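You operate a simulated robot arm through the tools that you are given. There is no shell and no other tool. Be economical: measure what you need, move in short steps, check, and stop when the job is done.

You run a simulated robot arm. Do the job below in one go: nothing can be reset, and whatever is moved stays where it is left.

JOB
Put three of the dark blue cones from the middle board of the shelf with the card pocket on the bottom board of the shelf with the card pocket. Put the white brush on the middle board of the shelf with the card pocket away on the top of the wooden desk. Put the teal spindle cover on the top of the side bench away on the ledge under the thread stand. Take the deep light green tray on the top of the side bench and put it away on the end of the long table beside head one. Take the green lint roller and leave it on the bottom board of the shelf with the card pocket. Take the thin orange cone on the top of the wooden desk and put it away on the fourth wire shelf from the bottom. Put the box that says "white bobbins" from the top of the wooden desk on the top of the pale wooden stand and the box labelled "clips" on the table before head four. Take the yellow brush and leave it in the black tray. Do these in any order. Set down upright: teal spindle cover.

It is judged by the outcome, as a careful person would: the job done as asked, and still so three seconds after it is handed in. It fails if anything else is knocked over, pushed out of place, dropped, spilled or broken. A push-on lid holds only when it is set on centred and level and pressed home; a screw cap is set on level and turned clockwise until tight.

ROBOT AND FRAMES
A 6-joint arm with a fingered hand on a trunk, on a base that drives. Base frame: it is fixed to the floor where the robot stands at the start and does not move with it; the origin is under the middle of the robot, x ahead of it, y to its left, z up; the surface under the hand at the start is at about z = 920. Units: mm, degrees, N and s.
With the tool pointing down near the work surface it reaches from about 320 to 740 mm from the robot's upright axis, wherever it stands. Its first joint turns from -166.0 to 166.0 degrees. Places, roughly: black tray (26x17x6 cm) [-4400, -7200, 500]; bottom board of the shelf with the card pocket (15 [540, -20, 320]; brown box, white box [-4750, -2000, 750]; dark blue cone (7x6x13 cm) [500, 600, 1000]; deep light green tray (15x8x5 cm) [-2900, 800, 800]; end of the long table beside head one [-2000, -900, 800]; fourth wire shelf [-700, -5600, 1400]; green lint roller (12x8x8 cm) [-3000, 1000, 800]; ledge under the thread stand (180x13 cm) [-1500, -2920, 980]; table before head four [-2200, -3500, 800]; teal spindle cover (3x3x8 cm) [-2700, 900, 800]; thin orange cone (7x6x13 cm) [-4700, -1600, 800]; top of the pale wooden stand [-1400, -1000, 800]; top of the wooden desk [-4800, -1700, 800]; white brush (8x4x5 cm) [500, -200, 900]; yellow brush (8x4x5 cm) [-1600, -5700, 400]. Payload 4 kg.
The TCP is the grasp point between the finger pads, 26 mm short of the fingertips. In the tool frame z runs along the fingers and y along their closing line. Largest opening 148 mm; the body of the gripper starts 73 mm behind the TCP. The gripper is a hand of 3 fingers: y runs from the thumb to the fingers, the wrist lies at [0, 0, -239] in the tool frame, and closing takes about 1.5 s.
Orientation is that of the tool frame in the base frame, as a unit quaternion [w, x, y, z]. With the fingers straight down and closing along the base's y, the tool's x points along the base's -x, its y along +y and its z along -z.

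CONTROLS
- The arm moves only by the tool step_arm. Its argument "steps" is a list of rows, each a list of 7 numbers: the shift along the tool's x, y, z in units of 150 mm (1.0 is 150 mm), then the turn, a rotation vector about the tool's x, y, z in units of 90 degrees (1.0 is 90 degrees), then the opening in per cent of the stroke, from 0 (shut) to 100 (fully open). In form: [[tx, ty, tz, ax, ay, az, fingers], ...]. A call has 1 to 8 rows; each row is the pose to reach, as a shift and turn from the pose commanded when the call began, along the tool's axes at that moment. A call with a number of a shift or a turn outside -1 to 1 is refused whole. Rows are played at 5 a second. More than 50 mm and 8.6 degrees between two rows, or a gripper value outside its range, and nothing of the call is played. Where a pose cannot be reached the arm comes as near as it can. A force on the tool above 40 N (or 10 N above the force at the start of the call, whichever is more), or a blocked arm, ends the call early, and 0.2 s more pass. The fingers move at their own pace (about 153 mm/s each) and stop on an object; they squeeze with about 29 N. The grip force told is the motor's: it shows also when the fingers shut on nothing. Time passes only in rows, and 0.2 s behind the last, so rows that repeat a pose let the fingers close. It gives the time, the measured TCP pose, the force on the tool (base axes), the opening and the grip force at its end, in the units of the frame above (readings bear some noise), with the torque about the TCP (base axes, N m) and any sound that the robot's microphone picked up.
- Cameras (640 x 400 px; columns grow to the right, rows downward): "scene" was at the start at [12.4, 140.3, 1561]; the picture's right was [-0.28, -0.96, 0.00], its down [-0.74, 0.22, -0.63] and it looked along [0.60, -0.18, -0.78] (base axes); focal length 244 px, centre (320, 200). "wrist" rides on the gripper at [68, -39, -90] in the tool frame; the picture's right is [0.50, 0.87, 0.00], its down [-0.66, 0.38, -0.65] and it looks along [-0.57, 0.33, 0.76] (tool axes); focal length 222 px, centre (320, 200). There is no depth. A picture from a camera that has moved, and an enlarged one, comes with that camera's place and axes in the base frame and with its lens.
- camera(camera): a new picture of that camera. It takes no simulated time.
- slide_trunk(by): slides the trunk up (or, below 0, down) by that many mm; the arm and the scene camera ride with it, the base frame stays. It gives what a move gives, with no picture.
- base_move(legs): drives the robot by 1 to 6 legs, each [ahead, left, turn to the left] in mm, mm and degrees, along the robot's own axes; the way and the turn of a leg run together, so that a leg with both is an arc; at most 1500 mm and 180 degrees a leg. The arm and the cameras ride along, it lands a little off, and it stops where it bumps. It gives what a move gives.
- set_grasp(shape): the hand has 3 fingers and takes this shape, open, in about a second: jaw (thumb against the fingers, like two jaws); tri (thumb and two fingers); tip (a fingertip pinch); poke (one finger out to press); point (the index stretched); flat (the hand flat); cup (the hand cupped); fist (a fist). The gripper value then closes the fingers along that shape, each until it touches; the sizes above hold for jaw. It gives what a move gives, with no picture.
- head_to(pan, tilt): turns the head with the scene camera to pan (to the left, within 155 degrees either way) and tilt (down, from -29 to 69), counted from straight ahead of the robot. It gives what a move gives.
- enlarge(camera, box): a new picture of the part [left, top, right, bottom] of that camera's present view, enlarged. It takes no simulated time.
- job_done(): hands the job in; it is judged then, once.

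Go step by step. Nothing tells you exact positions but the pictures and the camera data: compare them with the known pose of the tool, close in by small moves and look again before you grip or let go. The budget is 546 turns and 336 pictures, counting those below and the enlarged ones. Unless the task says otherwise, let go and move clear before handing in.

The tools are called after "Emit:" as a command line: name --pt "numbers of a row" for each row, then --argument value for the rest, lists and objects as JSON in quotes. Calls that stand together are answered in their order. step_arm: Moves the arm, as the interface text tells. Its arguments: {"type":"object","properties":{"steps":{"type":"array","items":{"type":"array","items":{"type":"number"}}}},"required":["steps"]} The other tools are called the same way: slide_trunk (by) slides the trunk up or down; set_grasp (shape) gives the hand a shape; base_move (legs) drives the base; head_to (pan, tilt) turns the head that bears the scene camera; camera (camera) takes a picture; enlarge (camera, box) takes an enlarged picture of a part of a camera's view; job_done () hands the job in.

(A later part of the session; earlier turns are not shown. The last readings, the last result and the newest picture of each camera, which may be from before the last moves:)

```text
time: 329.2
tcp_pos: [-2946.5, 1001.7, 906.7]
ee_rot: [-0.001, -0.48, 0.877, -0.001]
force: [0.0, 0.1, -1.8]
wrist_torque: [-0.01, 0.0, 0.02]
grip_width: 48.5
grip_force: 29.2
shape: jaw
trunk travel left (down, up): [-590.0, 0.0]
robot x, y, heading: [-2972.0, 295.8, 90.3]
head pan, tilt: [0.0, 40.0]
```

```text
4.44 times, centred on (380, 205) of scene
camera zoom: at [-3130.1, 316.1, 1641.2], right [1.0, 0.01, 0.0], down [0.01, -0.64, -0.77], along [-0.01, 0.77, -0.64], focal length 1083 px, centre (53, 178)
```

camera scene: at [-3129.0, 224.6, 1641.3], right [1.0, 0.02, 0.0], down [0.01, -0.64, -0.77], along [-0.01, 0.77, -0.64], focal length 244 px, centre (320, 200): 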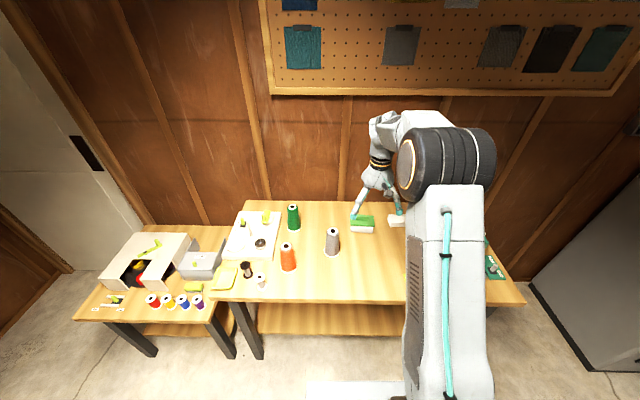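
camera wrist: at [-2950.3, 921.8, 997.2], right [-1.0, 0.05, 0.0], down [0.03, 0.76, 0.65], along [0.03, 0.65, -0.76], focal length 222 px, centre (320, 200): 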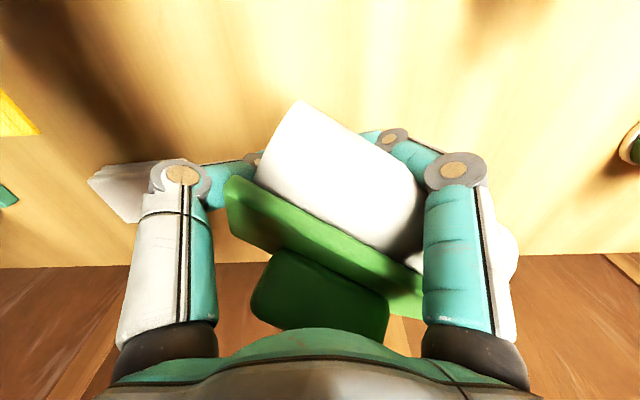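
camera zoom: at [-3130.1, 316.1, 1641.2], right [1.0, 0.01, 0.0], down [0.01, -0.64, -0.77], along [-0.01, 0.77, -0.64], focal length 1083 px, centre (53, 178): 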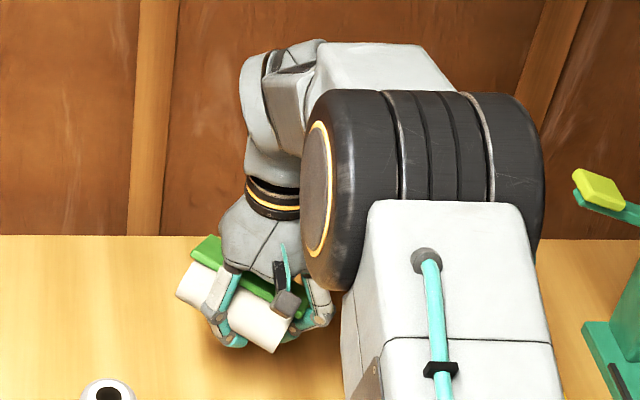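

Held, though the roller swung in the grip. I raise it and look once more at its pose before carrying.

Emit:
step_arm --pt "0 0 -0.2 0 0 0 0" --pt "0 0 -0.4 0 0 0 0" --pt "0 0 -0.6 0 0 0 0"

Emit:
base_move --legs '[[-600, 100, 0], [0, 0, -90.5], [0, 430, 0]]'

Emit:
camera --camera "wrist"

Emit:
enlarge --camera "scene" --box '[320, 140, 440, 230]'

```text
time: 330.0
tcp_pos: [-2945.3, 1001.6, 996.4]
ee_rot: [0.0, -0.48, 0.877, -0.001]
force: [-0.7, 0.0, -0.9]
wrist_torque: [-0.01, -0.05, 0.01]
grip_width: 48.5
grip_force: 28.6
shape: jaw
trunk travel left (down, up): [-590.0, 0.0]
robot x, y, heading: [-2968.7, 292.9, 90.7]
head pan, tilt: [0.0, 40.0]
```

```text
time: 339.4
tcp_pos: [-2361.8, 99.4, 996.6]
ee_rot: [-0.001, 0.275, 0.961, -0.001]
force: [0.1, 0.1, -0.7]
wrist_torque: [-0.05, 0.01, -0.03]
grip_width: 47.8
grip_force: 28.7
shape: jaw
trunk travel left (down, up): [-590.0, 0.0]
robot x, y, heading: [-3072.4, 115.0, 1.4]
head pan, tilt: [0.0, 40.0]
```

```text
217 pictures are left
camera wrist: at [-2439.4, 100.5, 1087.1], right [0.03, 1.0, 0.0], down [0.76, -0.02, 0.65], along [0.65, -0.02, -0.76], focal length 222 px, centre (320, 200)
```

wrist: 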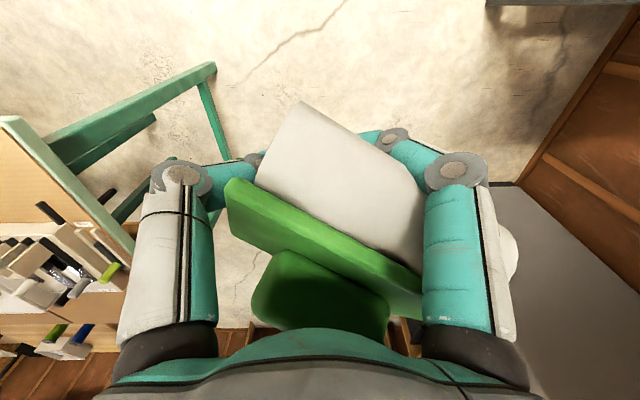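

```text
4.44 times, centred on (380, 185) of scene
camera zoom: at [-3050.9, 275.3, 1641.3], right [0.02, -1.0, 0.0], down [-0.64, -0.01, -0.77], along [0.77, 0.02, -0.64], focal length 1083 px, centre (53, 267)
```

zoom: 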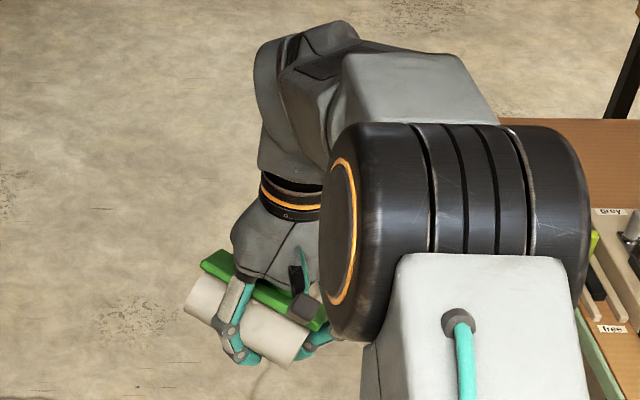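

Emit:
base_move --legs '[[1310, 0, -1.4], [1260, 0, 0], [0, 130, 0]]'

Emit:
slide_trunk --by -400

Emit:
slide_trunk --by -190

Emit:
head_to --pan 5 --tilt 30

Emit:
camera --camera "scene"

```text
time: 352.9
tcp_pos: [214.3, 177.5, 995.0]
ee_rot: [0.0, 0.294, 0.956, -0.001]
force: [-0.5, 0.8, -1.7]
wrist_torque: [-0.02, 0.0, 0.0]
grip_width: 47.8
grip_force: 28.9
shape: jaw
trunk travel left (down, up): [-590.0, 0.0]
robot x, y, heading: [-495.4, 224.7, -1.2]
head pan, tilt: [0.0, 40.0]
```

```text
time: 356.7
tcp_pos: [215.0, 176.9, 596.6]
ee_rot: [0.0, 0.295, 0.956, -0.001]
force: [-0.1, -0.5, -1.7]
wrist_torque: [-0.02, -0.01, -0.01]
grip_width: 47.9
grip_force: 29.0
shape: jaw
trunk travel left (down, up): [-190.0, 400.0]
robot x, y, heading: [-494.6, 223.0, -1.0]
head pan, tilt: [0.0, 40.0]
```

```text
time: 358.8
tcp_pos: [214.6, 176.6, 406.7]
ee_rot: [0.0, 0.295, 0.955, -0.001]
force: [0.3, 0.0, -1.7]
wrist_torque: [-0.02, -0.02, -0.01]
grip_width: 47.8
grip_force: 29.2
shape: jaw
trunk travel left (down, up): [0.0, 590.0]
robot x, y, heading: [-494.4, 220.6, -1.2]
head pan, tilt: [0.0, 40.0]
```

```text
time: 359.5
tcp_pos: [214.1, 176.5, 405.9]
ee_rot: [0.0, 0.295, 0.956, -0.001]
force: [-0.5, 0.4, -2.0]
wrist_torque: [-0.02, 0.02, -0.01]
grip_width: 47.9
grip_force: 29.0
shape: jaw
trunk travel left (down, up): [0.0, 590.0]
robot x, y, heading: [-492.6, 217.5, -1.3]
head pan, tilt: [5.0, 30.0]
```

```text
215 pictures are left
camera scene: at [-462.0, 389.8, 1066.6], right [0.07, -1.0, 0.0], down [-0.5, -0.03, -0.87], along [0.86, 0.06, -0.5], focal length 244 px, centre (320, 200)
```

scene: 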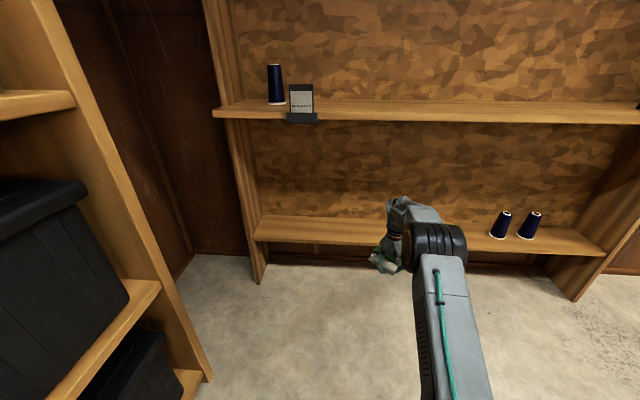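

Emit:
base_move --legs '[[0, 60, 1.2], [200, 0, 0]]'

Emit:
camera --camera "scene"

Emit:
camera --camera "wrist"

```text
time: 361.7
tcp_pos: [418.5, 252.6, 406.6]
ee_rot: [0.0, 0.285, 0.959, -0.001]
force: [-0.5, -0.3, -1.3]
wrist_torque: [-0.03, 0.0, 0.01]
grip_width: 47.6
grip_force: 28.5
shape: jaw
trunk travel left (down, up): [0.0, 590.0]
robot x, y, heading: [-287.5, 283.9, 0.0]
head pan, tilt: [5.0, 30.0]
```

```text
214 pictures are left
camera scene: at [-261.3, 451.2, 1066.7], right [0.09, -1.0, 0.0], down [-0.5, -0.04, -0.87], along [0.86, 0.08, -0.5], focal length 244 px, centre (320, 200)
```

scene: 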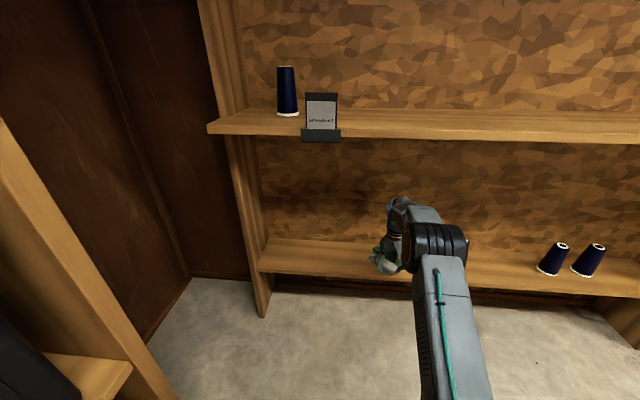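

```text
213 pictures are left
camera wrist: at [341.2, 255.6, 497.1], right [0.05, 1.0, 0.0], down [0.76, -0.04, 0.65], along [0.65, -0.04, -0.76], focal length 222 px, centre (320, 200)
```

wrist: 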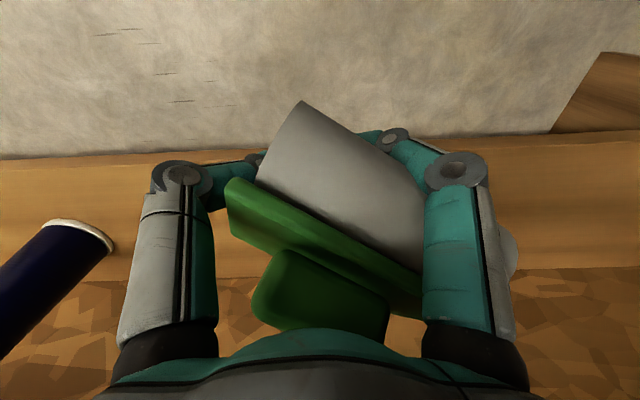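

Emit:
base_move --legs '[[118, 0, 0]]'

Emit:
step_arm --pt "0 0 0.05 0 0 0 0" --pt "0 0 0.1 0 0 0 0" --pt "0 0 0.14 0 0 0 0"

Emit:
camera --camera "wrist"

Emit:
enlarge --camera "scene" --box '[340, 210, 440, 280]'

```text
time: 362.9
tcp_pos: [538.7, 253.2, 406.1]
ee_rot: [0.0, 0.285, 0.958, -0.001]
force: [0.7, 0.7, -1.0]
wrist_torque: [0.0, 0.04, -0.05]
grip_width: 47.5
grip_force: 29.2
shape: jaw
trunk travel left (down, up): [0.0, 590.0]
robot x, y, heading: [-173.8, 280.3, 0.3]
head pan, tilt: [5.0, 30.0]
```

```text
time: 363.7
tcp_pos: [537.4, 254.2, 384.8]
ee_rot: [0.0, 0.285, 0.959, 0.0]
force: [-0.3, 0.7, -1.3]
wrist_torque: [-0.03, 0.02, 0.0]
grip_width: 47.6
grip_force: 29.2
shape: jaw
trunk travel left (down, up): [0.0, 590.0]
robot x, y, heading: [-171.3, 282.7, -0.0]
head pan, tilt: [5.0, 30.0]
```

```text
212 pictures are left
camera wrist: at [459.5, 256.1, 475.8], right [0.05, 1.0, 0.0], down [0.76, -0.04, 0.65], along [0.65, -0.04, -0.76], focal length 222 px, centre (320, 200)
```

wrist: 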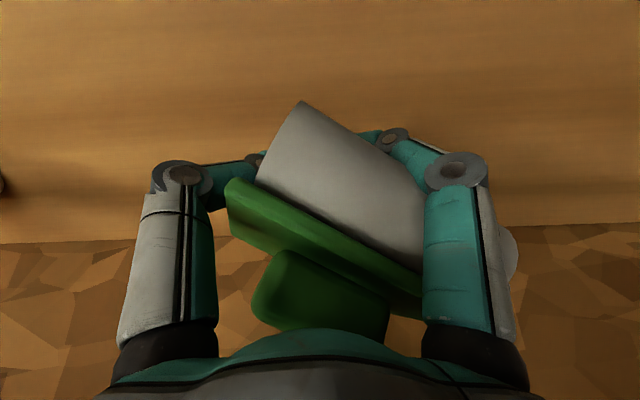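

```text
5.71 times, centred on (390, 245) of scene
camera zoom: at [-142.9, 451.3, 1066.7], right [0.09, -1.0, 0.0], down [-0.5, -0.04, -0.87], along [0.86, 0.08, -0.5], focal length 1393 px, centre (-80, -57)
```

zoom: 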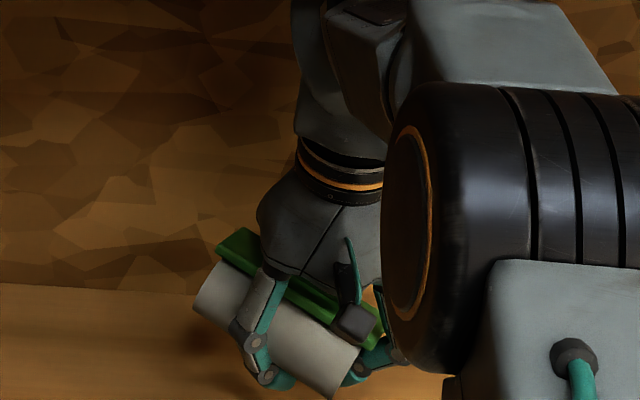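

Emit:
step_arm --pt "0 0 0.03 0 0 0 0" --pt "0 0 0.06 0 0 0 0"

Emit:
step_arm --pt "0 0 0.03 0 0 0 0" --pt "0 0 0.05 0 0 0 0"

Emit:
step_arm --pt "0 0 0.03 0 0 0 0" --pt "0 0 0.05 0 0 0 0"

```text
time: 364.3
tcp_pos: [537.8, 252.6, 377.4]
ee_rot: [-0.001, 0.285, 0.959, -0.001]
force: [-0.8, 0.2, -0.7]
wrist_torque: [0.0, 0.02, 0.03]
grip_width: 47.8
grip_force: 28.7
shape: jaw
trunk travel left (down, up): [0.0, 590.0]
robot x, y, heading: [-169.7, 280.5, -0.0]
head pan, tilt: [5.0, 30.0]
```

```text
time: 364.9
tcp_pos: [535.9, 253.6, 368.3]
ee_rot: [0.0, 0.284, 0.959, -0.001]
force: [0.2, -0.6, -0.5]
wrist_torque: [-0.03, 0.0, -0.03]
grip_width: 47.5
grip_force: 28.7
shape: jaw
trunk travel left (down, up): [0.0, 590.0]
robot x, y, heading: [-174.1, 280.1, 0.0]
head pan, tilt: [5.0, 30.0]
```

```text
time: 365.5
tcp_pos: [537.3, 253.0, 361.2]
ee_rot: [0.0, 0.285, 0.959, -0.001]
force: [-0.1, -0.4, -1.2]
wrist_torque: [0.02, -0.01, -0.01]
grip_width: 47.8
grip_force: 28.7
shape: jaw
trunk travel left (down, up): [0.0, 590.0]
robot x, y, heading: [-175.5, 282.2, -0.0]
head pan, tilt: [5.0, 30.0]
```

Emit:
step_arm --pt "0 0 0.02 0 0 0 0" --pt "0 0 0.04 0 0 0 0"

Emit:
step_arm --pt "0 0 0.02 0 0 0 0" --pt "0 0 0.04 0 0 0 0"

Emit:
camera --camera "wrist"

Emit:
enlarge --camera "scene" --box '[340, 210, 440, 280]'

```text
time: 366.1
tcp_pos: [537.9, 253.3, 356.0]
ee_rot: [0.0, 0.285, 0.958, 0.0]
force: [-0.4, 0.4, -1.6]
wrist_torque: [-0.02, 0.02, -0.02]
grip_width: 47.7
grip_force: 29.3
shape: jaw
trunk travel left (down, up): [0.0, 590.0]
robot x, y, heading: [-173.1, 281.1, 0.0]
head pan, tilt: [5.0, 30.0]
```

```text
time: 366.7
tcp_pos: [537.0, 253.5, 349.2]
ee_rot: [0.0, 0.285, 0.958, 0.0]
force: [1.1, 0.2, 0.8]
wrist_torque: [-0.04, 0.01, 0.01]
grip_width: 48.0
grip_force: 29.5
shape: jaw
trunk travel left (down, up): [0.0, 590.0]
robot x, y, heading: [-169.6, 284.3, 0.3]
head pan, tilt: [5.0, 30.0]
```

```text
210 pictures are left
camera wrist: at [459.9, 255.8, 440.4], right [0.05, 1.0, 0.0], down [0.76, -0.04, 0.65], along [0.65, -0.04, -0.76], focal length 222 px, centre (320, 200)
```

wrist: 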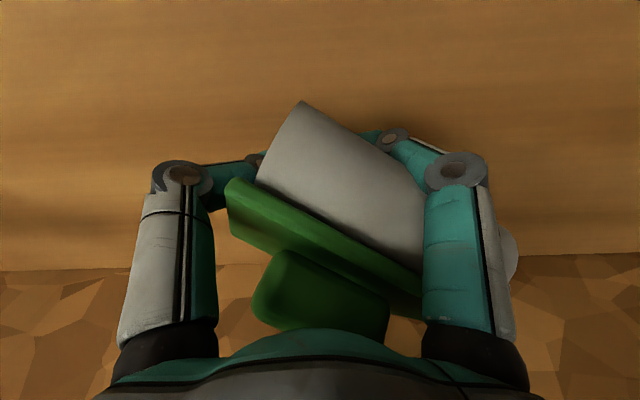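

```text
5.71 times, centred on (390, 245) of scene
camera zoom: at [-142.9, 451.3, 1066.7], right [0.09, -1.0, 0.0], down [-0.5, -0.04, -0.87], along [0.86, 0.08, -0.5], focal length 1393 px, centre (-80, -57)
```

zoom: 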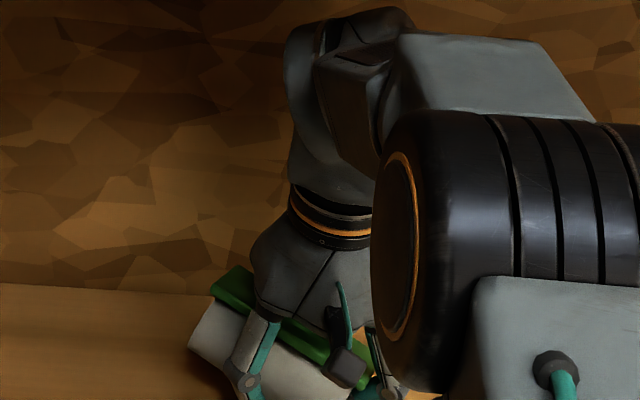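

Just touching. One more small step, then open gradually.

Emit:
step_arm --pt "0 0 0.015 0 0 0 0" --pt "0 0 0.02 0 0 0 0"

Emit:
step_arm --pt "0 0 0 0 0 0 45" --pt "0 0 0 0 0 0 60" --pt "0 0 0 0 0 0 80" --pt "0 0 0 0 0 0 100" --pt "0 0 0 0 0 0 100" --pt "0 0 0 0 0 0 100"

Emit:
camera --camera "wrist"

```text
time: 367.3
tcp_pos: [537.8, 253.1, 349.1]
ee_rot: [0.002, 0.285, 0.959, 0.0]
force: [0.3, 2.3, 16.4]
wrist_torque: [0.05, -0.35, 0.07]
grip_width: 47.3
grip_force: 29.1
shape: jaw
trunk travel left (down, up): [0.0, 590.0]
robot x, y, heading: [-172.5, 281.7, 0.3]
head pan, tilt: [5.0, 30.0]
```

```text
time: 368.7
tcp_pos: [537.2, 254.2, 346.0]
ee_rot: [-0.001, 0.285, 0.958, 0.0]
force: [-2.3, -0.8, 5.3]
wrist_torque: [-0.05, -0.04, -0.02]
grip_width: 148.0
grip_force: 0.0
shape: jaw
trunk travel left (down, up): [0.0, 590.0]
robot x, y, heading: [-170.4, 281.3, -0.2]
head pan, tilt: [5.0, 30.0]
```

```text
208 pictures are left
camera wrist: at [459.3, 256.2, 436.9], right [0.05, 1.0, 0.0], down [0.76, -0.04, 0.65], along [0.65, -0.04, -0.76], focal length 222 px, centre (320, 200)
```

wrist: 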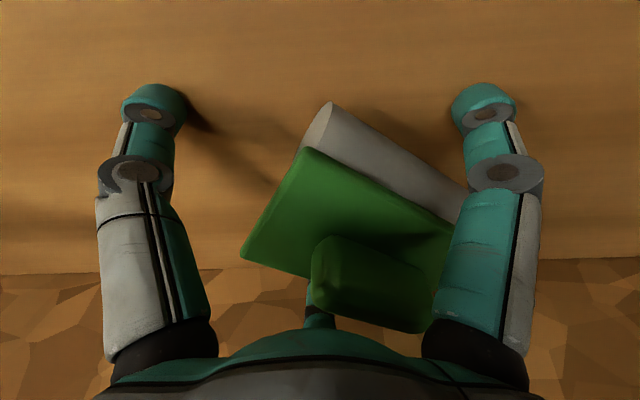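

It settled level. I rise slowly, checking that no finger catches the plate.

Emit:
step_arm --pt "0 0 -0.05 0 0 0 100" --pt "0 0 -0.12 0 0 0 100"

Emit:
camera --camera "wrist"

```text
time: 369.3
tcp_pos: [538.3, 253.9, 364.3]
ee_rot: [-0.002, 0.285, 0.959, -0.001]
force: [-0.9, 0.0, -0.8]
wrist_torque: [-0.04, -0.02, 0.03]
grip_width: 147.9
grip_force: 0.0
shape: jaw
trunk travel left (down, up): [0.0, 590.0]
robot x, y, heading: [-171.8, 281.1, 0.2]
head pan, tilt: [5.0, 30.0]
```

```text
207 pictures are left
camera wrist: at [459.8, 256.0, 454.9], right [0.05, 1.0, 0.0], down [0.76, -0.04, 0.65], along [0.65, -0.04, -0.76], focal length 222 px, centre (320, 200)
```

wrist: 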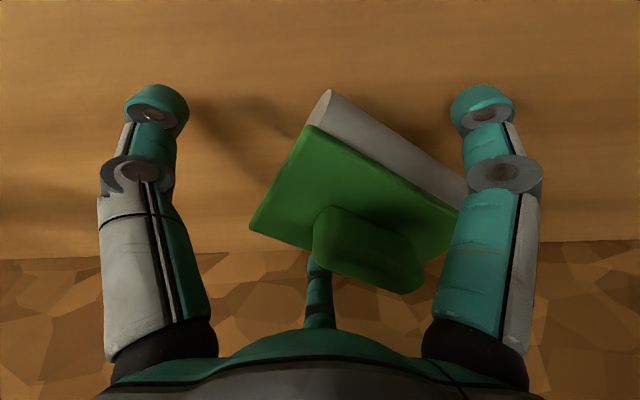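

Emit:
step_arm --pt "0 0 -0.2 0 0 0 100" --pt "0 0 -0.4 0 0 0 100" --pt "0 0 -0.6 0 0 0 100"

Emit:
camera --camera "wrist"

Emit:
base_move --legs '[[-400, 0, 0]]'

Emit:
slide_trunk --by 400

Emit:
slide_trunk --by 190

Emit:
camera --camera "scene"

```text
time: 370.1
tcp_pos: [538.3, 253.6, 455.1]
ee_rot: [0.0, 0.284, 0.959, 0.0]
force: [0.3, -0.3, 0.4]
wrist_torque: [-0.02, -0.01, 0.01]
grip_width: 148.2
grip_force: 0.0
shape: jaw
trunk travel left (down, up): [0.0, 590.0]
robot x, y, heading: [-170.3, 277.2, 0.0]
head pan, tilt: [5.0, 30.0]
```

```text
206 pictures are left
camera wrist: at [459.6, 255.9, 545.7], right [0.05, 1.0, 0.0], down [0.76, -0.04, 0.65], along [0.65, -0.04, -0.76], focal length 222 px, centre (320, 200)
```

wrist: 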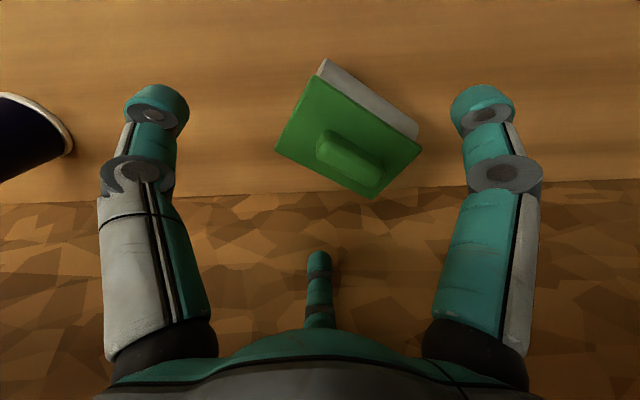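

```text
time: 372.6
tcp_pos: [138.0, 251.3, 456.3]
ee_rot: [-0.001, 0.286, 0.958, -0.001]
force: [-0.3, -0.2, 0.0]
wrist_torque: [0.03, 0.04, 0.01]
grip_width: 148.0
grip_force: 0.1
shape: jaw
trunk travel left (down, up): [0.0, 590.0]
robot x, y, heading: [-572.9, 277.9, -0.4]
head pan, tilt: [5.0, 30.0]
```

```text
time: 376.4
tcp_pos: [138.4, 251.0, 854.6]
ee_rot: [-0.001, 0.286, 0.958, -0.001]
force: [0.4, -0.2, 0.6]
wrist_torque: [0.02, 0.0, 0.02]
grip_width: 147.9
grip_force: 0.0
shape: jaw
trunk travel left (down, up): [-400.0, 190.0]
robot x, y, heading: [-573.6, 283.0, -0.2]
head pan, tilt: [5.0, 30.0]
```

```text
time: 378.5
tcp_pos: [138.7, 250.9, 1045.5]
ee_rot: [0.0, 0.287, 0.958, -0.001]
force: [-0.4, -0.7, -0.5]
wrist_torque: [0.0, 0.0, -0.03]
grip_width: 148.1
grip_force: 0.0
shape: jaw
trunk travel left (down, up): [-590.0, 0.0]
robot x, y, heading: [-573.8, 278.7, -0.0]
head pan, tilt: [5.0, 30.0]
```

```text
205 pictures are left
camera scene: at [-541.1, 451.3, 1656.6], right [0.09, -1.0, 0.0], down [-0.5, -0.04, -0.87], along [0.86, 0.07, -0.5], focal length 244 px, centre (320, 200)
```

scene: 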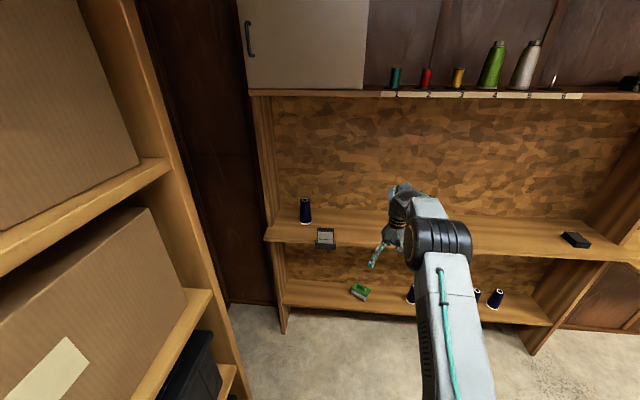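

Lint roller rests on the bottom board. Next the teal spindle cover: reverse down the aisle and turn to the bench.

Emit:
base_move --legs '[[0, -150, 0], [-1250, 0, 0], [-1200, 0, 0], [0, -430, 0], [0, 0, 90], [400, -320, 0]]'

Emit:
head_to --pan 0 --tilt 35

Emit:
camera --camera "scene"

Emit:
camera --camera "wrist"

```text
time: 400.1
tcp_pos: [-2664.1, 818.3, 1043.4]
ee_rot: [0.0, -0.479, 0.878, -0.001]
force: [-1.0, 0.6, -0.1]
wrist_torque: [0.0, -0.02, 0.0]
grip_width: 147.9
grip_force: 0.2
shape: jaw
trunk travel left (down, up): [-590.0, 0.0]
robot x, y, heading: [-2690.9, 105.1, 90.3]
head pan, tilt: [5.0, 30.0]
```

```text
time: 400.8
tcp_pos: [-2664.7, 817.8, 1045.7]
ee_rot: [0.001, -0.479, 0.878, -0.001]
force: [0.1, 1.3, 0.0]
wrist_torque: [0.02, 0.03, -0.02]
grip_width: 147.9
grip_force: 0.0
shape: jaw
trunk travel left (down, up): [-590.0, 0.0]
robot x, y, heading: [-2687.5, 111.2, 90.4]
head pan, tilt: [0.0, 35.0]
```

```text
204 pictures are left
camera scene: at [-2851.7, 136.2, 1648.9], right [1.0, 0.01, 0.0], down [0.0, -0.57, -0.82], along [-0.01, 0.82, -0.57], focal length 244 px, centre (320, 200)
```

scene: 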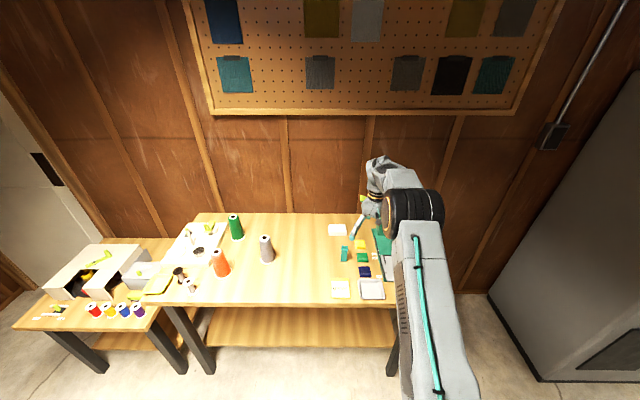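

```text
203 pictures are left
camera wrist: at [-2669.1, 739.0, 1135.5], right [-1.0, 0.05, 0.0], down [0.04, 0.76, 0.65], along [0.03, 0.65, -0.76], focal length 222 px, centre (320, 200)
```

wrist: 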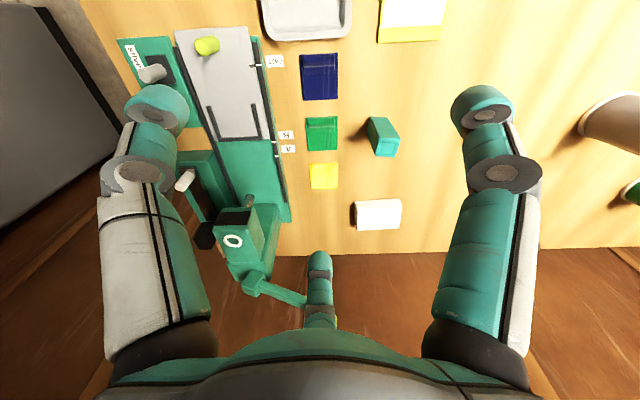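

The teal cover stands upright at about (-2748, 875). The ledge is under an overhang, so I plan a near-horizontal grip; first a zoom on the cover's yaw.

Emit:
enlarge --camera "wrist" --box '[340, 90, 420, 170]'

Emit:
enlarge --camera "scene" --box '[310, 200, 410, 310]'

```text
5.00 times, centred on (380, 130) of wrist
camera zoom: at [-2669.1, 739.0, 1135.5], right [-1.0, 0.05, 0.0], down [0.04, 0.76, 0.65], along [0.03, 0.65, -0.76], focal length 1111 px, centre (20, 550)
```

zoom: 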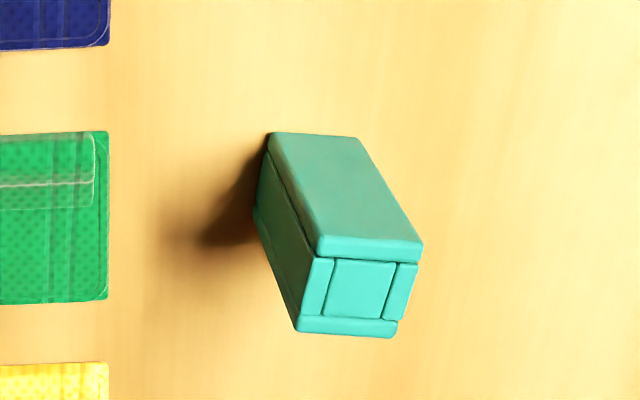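

```text
3.64 times, centred on (360, 255) of scene
camera zoom: at [-2851.7, 136.2, 1648.9], right [1.0, 0.01, 0.0], down [0.0, -0.57, -0.82], along [-0.01, 0.82, -0.57], focal length 886 px, centre (174, 0)
```

zoom: 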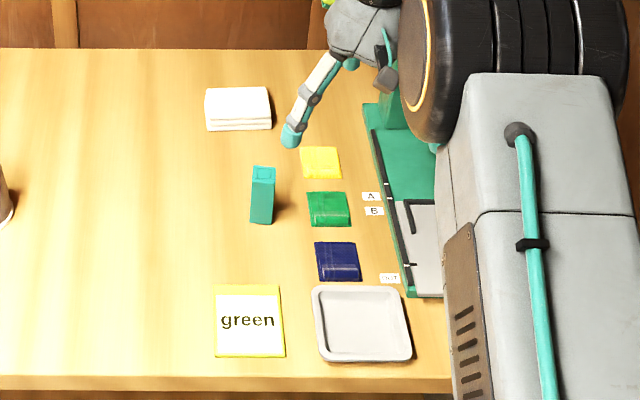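

Cover is nearly axis-aligned. I shift clear of the machine, then pitch the tool to 30° below horizontal.

Emit:
base_move --legs '[[-170, 85, 0]]'

Emit:
step_arm --pt "0 0 0 -0.042 -0.072 0 100" --pt "0 0 0 -0.083 -0.144 0 100" --pt "0 0 0 -0.125 -0.216 0 100" --pt "0 0 0 -0.167 -0.288 0 100" --pt "0 0 0 -0.208 -0.361 0 100" --pt "0 0 0 -0.25 -0.433 0 100" --pt "0 0 0 -0.292 -0.505 0 100" --pt "0 0 0 -0.333 -0.577 0 100"

Emit:
camera --camera "scene"

Emit:
camera --camera "wrist"

```text
time: 402.3
tcp_pos: [-2749.2, 648.2, 1045.0]
ee_rot: [-0.001, -0.479, 0.878, 0.0]
force: [0.3, -0.2, 0.8]
wrist_torque: [0.01, -0.01, 0.01]
grip_width: 147.6
grip_force: 0.1
shape: jaw
trunk travel left (down, up): [-590.0, 0.0]
robot x, y, heading: [-2773.5, -62.8, 90.4]
head pan, tilt: [0.0, 35.0]
```

```text
time: 404.1
tcp_pos: [-2748.6, 647.5, 1045.3]
ee_rot: [0.261, -0.414, 0.76, 0.426]
force: [-0.1, -0.4, 0.7]
wrist_torque: [0.0, 0.02, 0.02]
grip_width: 147.7
grip_force: 0.0
shape: jaw
trunk travel left (down, up): [-590.0, 0.0]
robot x, y, heading: [-2772.4, -62.9, 90.2]
head pan, tilt: [0.0, 35.0]
```

```text
200 pictures are left
camera scene: at [-2935.6, -34.2, 1648.9], right [1.0, 0.01, 0.0], down [0.0, -0.57, -0.82], along [-0.01, 0.82, -0.57], focal length 244 px, centre (320, 200)
```

scene: 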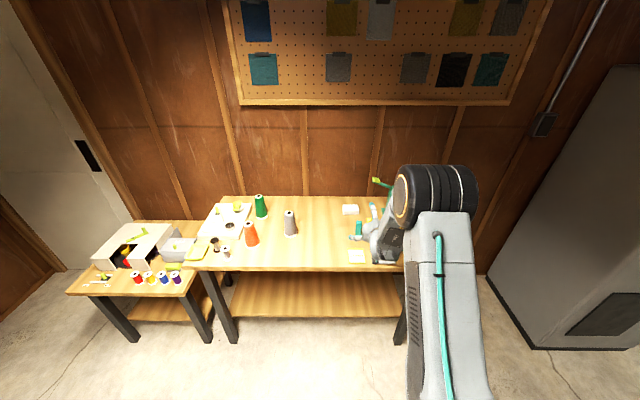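

```text
199 pictures are left
camera wrist: at [-2755.2, 529.0, 1023.1], right [-1.0, 0.05, 0.0], down [-0.01, -0.19, 0.98], along [0.05, 0.98, 0.19], focal length 222 px, centre (320, 200)
```

wrist: 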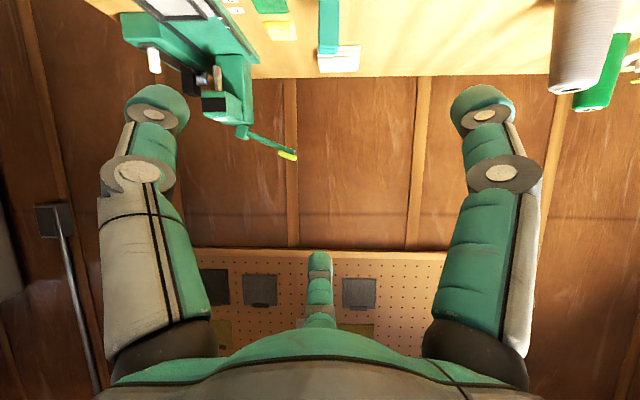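

Emit:
slide_trunk --by -180

Emit:
camera --camera "wrist"

Emit:
camera --camera "scene"

```text
time: 406.1
tcp_pos: [-2749.5, 647.4, 865.2]
ee_rot: [0.26, -0.415, 0.761, 0.426]
force: [-0.8, -0.6, -0.4]
wrist_torque: [0.03, 0.03, 0.0]
grip_width: 148.0
grip_force: 0.1
shape: jaw
trunk travel left (down, up): [-410.0, 180.0]
robot x, y, heading: [-2772.8, -59.6, 90.6]
head pan, tilt: [0.0, 35.0]
```

```text
198 pictures are left
camera wrist: at [-2755.1, 529.0, 843.2], right [-1.0, 0.05, 0.0], down [-0.01, -0.19, 0.98], along [0.05, 0.98, 0.19], focal length 222 px, centre (320, 200)
```

wrist: 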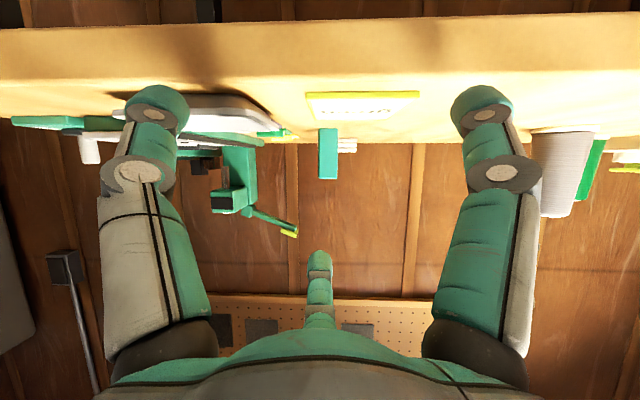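

```text
197 pictures are left
camera scene: at [-2935.6, -34.3, 1468.9], right [1.0, 0.01, 0.0], down [0.0, -0.57, -0.82], along [-0.01, 0.82, -0.57], focal length 244 px, centre (320, 200)
```

scene: 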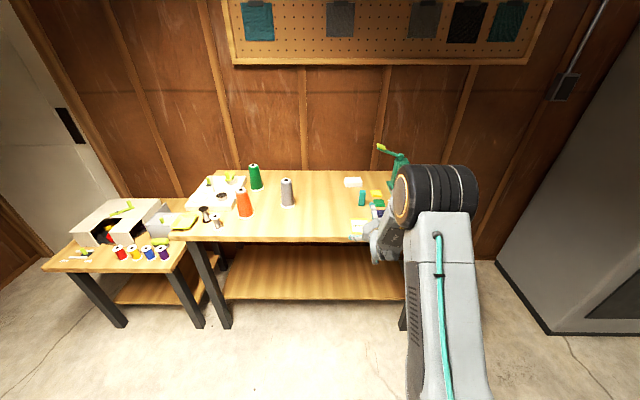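

Geometry checks out (cover x≈-2750, y≈875). I part-close the hand to 55 % and advance.

Emit:
step_arm --pt "0 0 0 0 0 0 55" --pt "0 0 0 0 0 0 55" --pt "0 0 0 0 0 0 55"

Emit:
base_move --legs '[[150, 0, 0]]'

Emit:
camera --camera "wrist"

```text
time: 406.9
tcp_pos: [-2749.5, 647.7, 864.4]
ee_rot: [0.26, -0.415, 0.76, 0.427]
force: [0.1, -0.1, 0.6]
wrist_torque: [0.03, -0.01, 0.02]
grip_width: 81.9
grip_force: 0.1
shape: jaw
trunk travel left (down, up): [-410.0, 180.0]
robot x, y, heading: [-2771.9, -62.1, 90.3]
head pan, tilt: [0.0, 35.0]
```

```text
time: 408.3
tcp_pos: [-2750.1, 797.4, 865.1]
ee_rot: [0.26, -0.414, 0.761, 0.426]
force: [-0.2, 0.1, 0.6]
wrist_torque: [0.0, 0.01, -0.01]
grip_width: 82.1
grip_force: 0.0
shape: jaw
trunk travel left (down, up): [-410.0, 180.0]
robot x, y, heading: [-2771.8, 82.6, 90.4]
head pan, tilt: [0.0, 35.0]
```

```text
196 pictures are left
camera wrist: at [-2755.4, 678.6, 843.1], right [-1.0, 0.05, 0.0], down [-0.01, -0.19, 0.98], along [0.05, 0.98, 0.19], focal length 222 px, centre (320, 200)
```

wrist: 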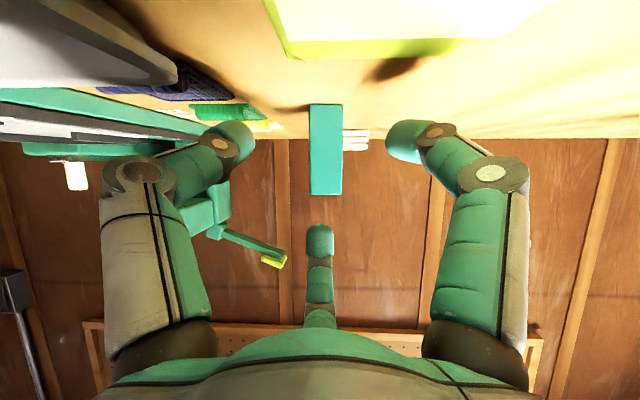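

Emit:
base_move --legs '[[76, 0, 0]]'

Emit:
camera --camera "wrist"

```text
time: 409.4
tcp_pos: [-2750.2, 873.0, 864.0]
ee_rot: [0.261, -0.415, 0.76, 0.427]
force: [-0.2, -0.6, 0.0]
wrist_torque: [-0.01, -0.03, 0.01]
grip_width: 81.9
grip_force: 0.1
shape: jaw
trunk travel left (down, up): [-410.0, 180.0]
robot x, y, heading: [-2774.9, 162.5, 90.3]
head pan, tilt: [0.0, 35.0]
```

```text
195 pictures are left
camera wrist: at [-2755.6, 754.6, 843.1], right [-1.0, 0.05, 0.0], down [-0.01, -0.19, 0.98], along [0.05, 0.98, 0.19], focal length 222 px, centre (320, 200)
```

wrist: 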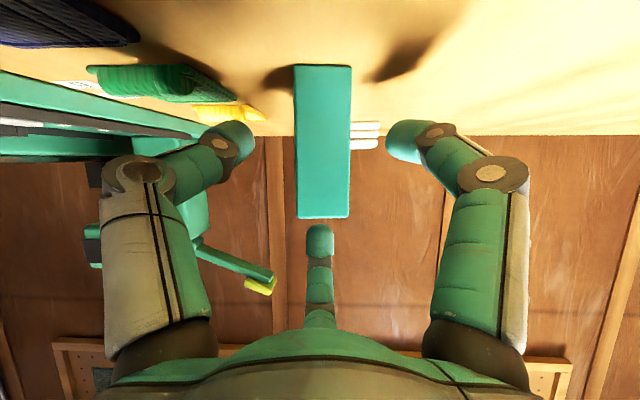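

Aligned. I lower 8 mm and close.

Emit:
step_arm --pt "0.04 -0.023 0.027 0 0 0 55"

Emit:
step_arm --pt "0 0 0 0 0 0 40" --pt "0 0 0 0 0 0 30" --pt "0 0 0 0 0 0 20" --pt "0 0 0 0 0 0 0" --pt "0 0 0 0 0 0 0" --pt "0 0 0 0 0 0 0"

Emit:
camera --camera "wrist"

```text
time: 409.8
tcp_pos: [-2748.5, 872.7, 857.8]
ee_rot: [0.261, -0.415, 0.761, 0.425]
force: [-0.1, 0.4, 0.5]
wrist_torque: [0.02, 0.02, -0.05]
grip_width: 82.2
grip_force: 0.1
shape: jaw
trunk travel left (down, up): [-410.0, 180.0]
robot x, y, heading: [-2773.9, 162.6, 90.3]
head pan, tilt: [0.0, 35.0]
```

```text
time: 411.1
tcp_pos: [-2750.0, 873.1, 856.7]
ee_rot: [0.261, -0.414, 0.761, 0.426]
force: [1.0, -1.3, 4.9]
wrist_torque: [-0.03, -0.1, -0.02]
grip_width: 24.8
grip_force: 29.2
shape: jaw
trunk travel left (down, up): [-410.0, 180.0]
robot x, y, heading: [-2774.5, 162.1, 90.3]
head pan, tilt: [0.0, 35.0]
```

```text
194 pictures are left
camera wrist: at [-2755.6, 754.2, 835.7], right [-1.0, 0.05, 0.0], down [-0.01, -0.19, 0.98], along [0.05, 0.98, 0.19], focal length 222 px, centre (320, 200)
```

wrist: 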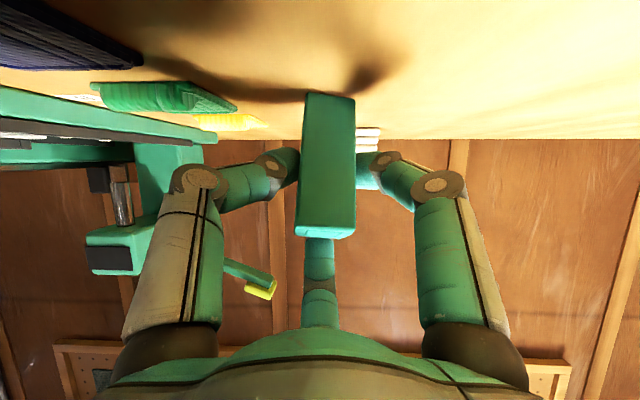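

The cover pitched a bit in the grip. I lift with the trunk and check how much it leans.

Emit:
slide_trunk --by 100

Emit:
camera --camera "wrist"

Emit:
enlarge --camera "scene" --box '[320, 150, 440, 260]'

```text
time: 412.5
tcp_pos: [-2748.7, 872.9, 956.3]
ee_rot: [0.261, -0.414, 0.762, 0.425]
force: [0.1, -0.1, -0.2]
wrist_torque: [-0.04, 0.0, -0.03]
grip_width: 24.8
grip_force: 29.2
shape: jaw
trunk travel left (down, up): [-510.0, 80.0]
robot x, y, heading: [-2771.8, 159.0, 90.1]
head pan, tilt: [0.0, 35.0]
```

```text
193 pictures are left
camera wrist: at [-2755.8, 754.4, 935.1], right [-1.0, 0.05, 0.0], down [-0.01, -0.19, 0.98], along [0.05, 0.98, 0.19], focal length 222 px, centre (320, 200)
```

wrist: 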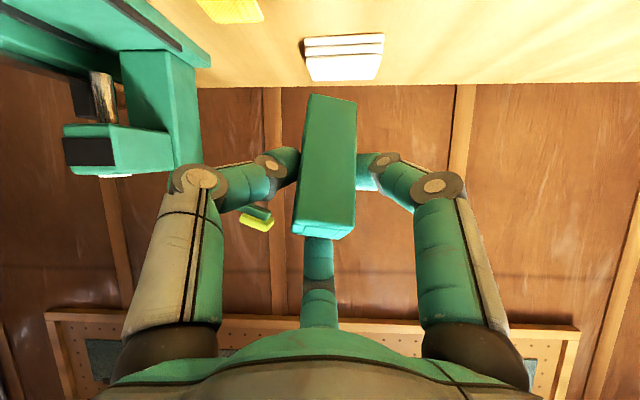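

```text
3.64 times, centred on (380, 205) of scene
camera zoom: at [-2936.9, 191.8, 1568.8], right [1.0, 0.01, 0.0], down [0.0, -0.57, -0.82], along [0.0, 0.82, -0.57], focal length 886 px, centre (102, 182)
```

zoom: 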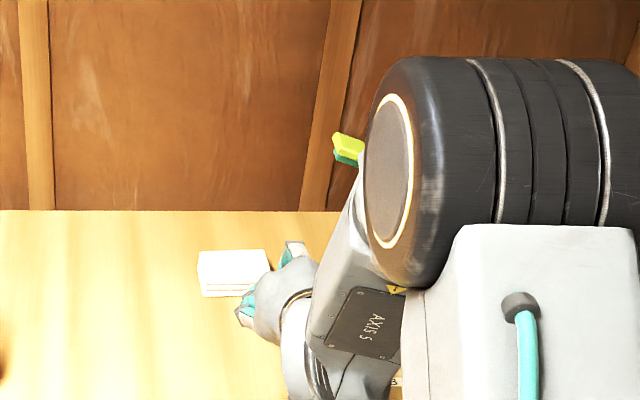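

The cover leans ~35° toward the robot in the grip; I can correct by pitching. I carry it to the east side of the machine and inspect the ledge first.

Emit:
base_move --legs '[[-430, 0, 0], [0, 0, 90], [0, -400, 0], [-1240, 0, 0], [-1240, 0, 0], [0, 1300, 0]]'

Emit:
head_to --pan 25 --tilt 20

Emit:
camera --camera "scene"

```text
time: 438.9
tcp_pos: [-1007.7, -1107.3, 956.7]
ee_rot: [0.109, 0.828, -0.255, -0.488]
force: [0.3, -0.7, -0.9]
wrist_torque: [-0.02, 0.0, 0.01]
grip_width: 24.7
grip_force: 28.8
shape: jaw
trunk travel left (down, up): [-510.0, 80.0]
robot x, y, heading: [-300.3, -1148.0, 179.3]
head pan, tilt: [0.0, 35.0]
```

```text
time: 439.8
tcp_pos: [-1006.3, -1106.8, 956.7]
ee_rot: [0.11, 0.828, -0.255, -0.487]
force: [0.5, -0.2, -0.9]
wrist_torque: [0.02, 0.02, 0.03]
grip_width: 24.7
grip_force: 28.6
shape: jaw
trunk travel left (down, up): [-510.0, 80.0]
robot x, y, heading: [-293.9, -1148.9, 179.3]
head pan, tilt: [25.0, 20.0]
```

```text
191 pictures are left
camera scene: at [-326.5, -1346.9, 1592.7], right [-0.41, 0.91, 0.0], down [0.31, 0.14, -0.94], along [-0.86, -0.38, -0.34], focal length 244 px, centre (320, 200)
```

scene: 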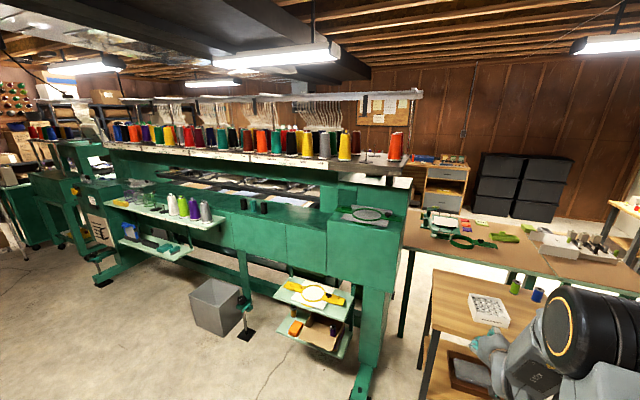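

Emit:
base_move --legs '[[0, 1300, 0.5]]'

Emit:
head_to --pan 15 --tilt 25

Emit:
camera --camera "scene"

Emit:
enlarge --camera "scene" --box '[100, 80, 340, 240]'

```text
time: 446.3
tcp_pos: [-1022.4, -2408.2, 956.8]
ee_rot: [0.113, 0.829, -0.251, -0.487]
force: [0.7, 0.9, 0.1]
wrist_torque: [-0.01, -0.01, -0.04]
grip_width: 24.6
grip_force: 29.3
shape: jaw
trunk travel left (down, up): [-510.0, 80.0]
robot x, y, heading: [-316.4, -2444.7, 179.8]
head pan, tilt: [25.0, 20.0]
```

```text
time: 447.1
tcp_pos: [-1024.3, -2407.7, 957.0]
ee_rot: [0.113, 0.829, -0.251, -0.487]
force: [-0.3, 0.9, -0.5]
wrist_torque: [0.03, 0.01, 0.06]
grip_width: 24.9
grip_force: 29.0
shape: jaw
trunk travel left (down, up): [-510.0, 80.0]
robot x, y, heading: [-311.5, -2442.3, 179.6]
head pan, tilt: [15.0, 25.0]
```

```text
190 pictures are left
camera scene: at [-345.5, -2626.5, 1584.7], right [-0.25, 0.97, 0.0], down [0.41, 0.11, -0.91], along [-0.88, -0.23, -0.42], focal length 244 px, centre (320, 200)
```

scene: 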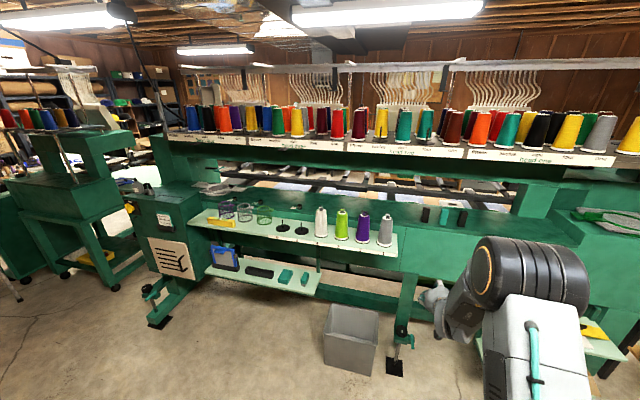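

```text
2.50 times, centred on (220, 160) of scene
camera zoom: at [-345.5, -2626.5, 1584.7], right [-0.25, 0.97, 0.0], down [0.41, 0.11, -0.91], along [-0.88, -0.23, -0.42], focal length 609 px, centre (570, 300)
```

zoom: 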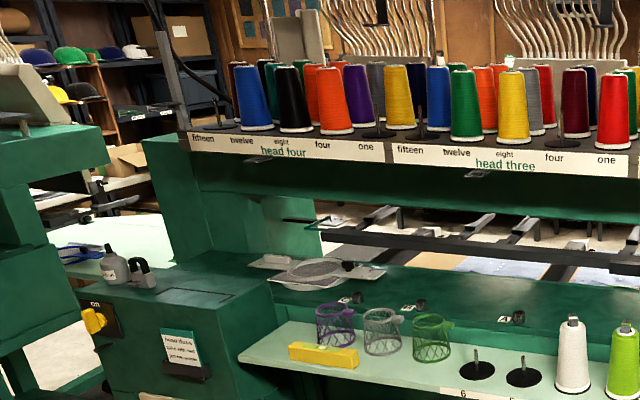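

The ledge is the green strip under the thread stand (other spindle covers sit there at z≈980), with a ~300 mm gap. I zoom for detail.

Emit:
enlarge --camera "scene" --box '[300, 120, 560, 270]'

Emit:
camera --camera "wrist"

```text
2.46 times, centred on (430, 195) of scene
camera zoom: at [-345.5, -2626.5, 1584.7], right [-0.25, 0.97, 0.0], down [0.41, 0.11, -0.91], along [-0.88, -0.23, -0.42], focal length 600 px, centre (49, 212)
```

zoom: 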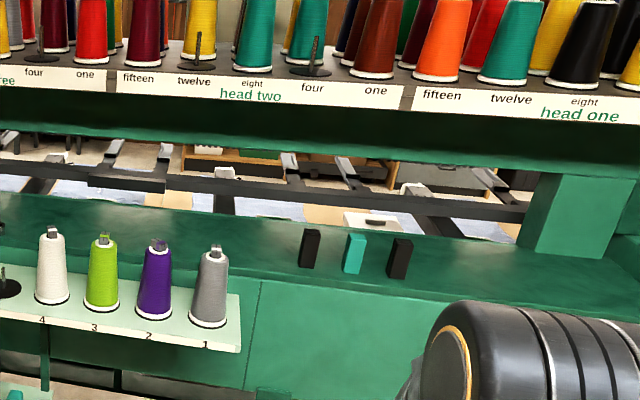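

```text
187 pictures are left
camera wrist: at [-906.3, -2416.5, 935.1], right [-0.06, -1.0, 0.0], down [0.19, -0.01, 0.98], along [-0.98, 0.06, 0.19], focal length 222 px, centre (320, 200)
```

wrist: 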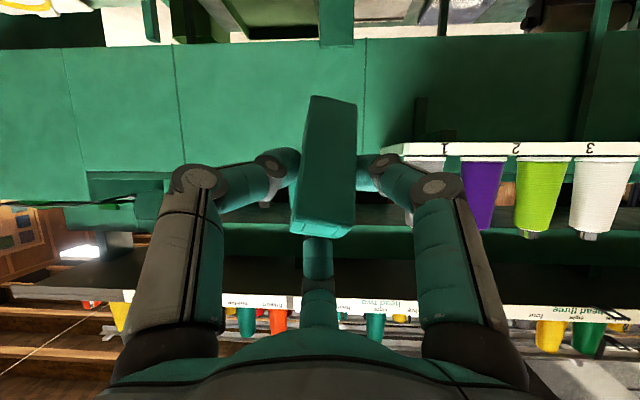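

Emit:
enlarge --camera "wrist" --box '[260, 80, 400, 260]'

```text
2.22 times, centred on (330, 170) of wrist
camera zoom: at [-906.3, -2416.5, 935.1], right [-0.06, -1.0, 0.0], down [0.19, -0.01, 0.98], along [-0.98, 0.06, 0.19], focal length 494 px, centre (298, 267)
```

zoom: 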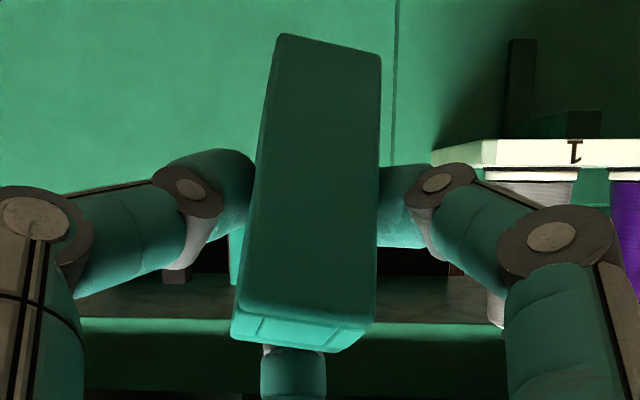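

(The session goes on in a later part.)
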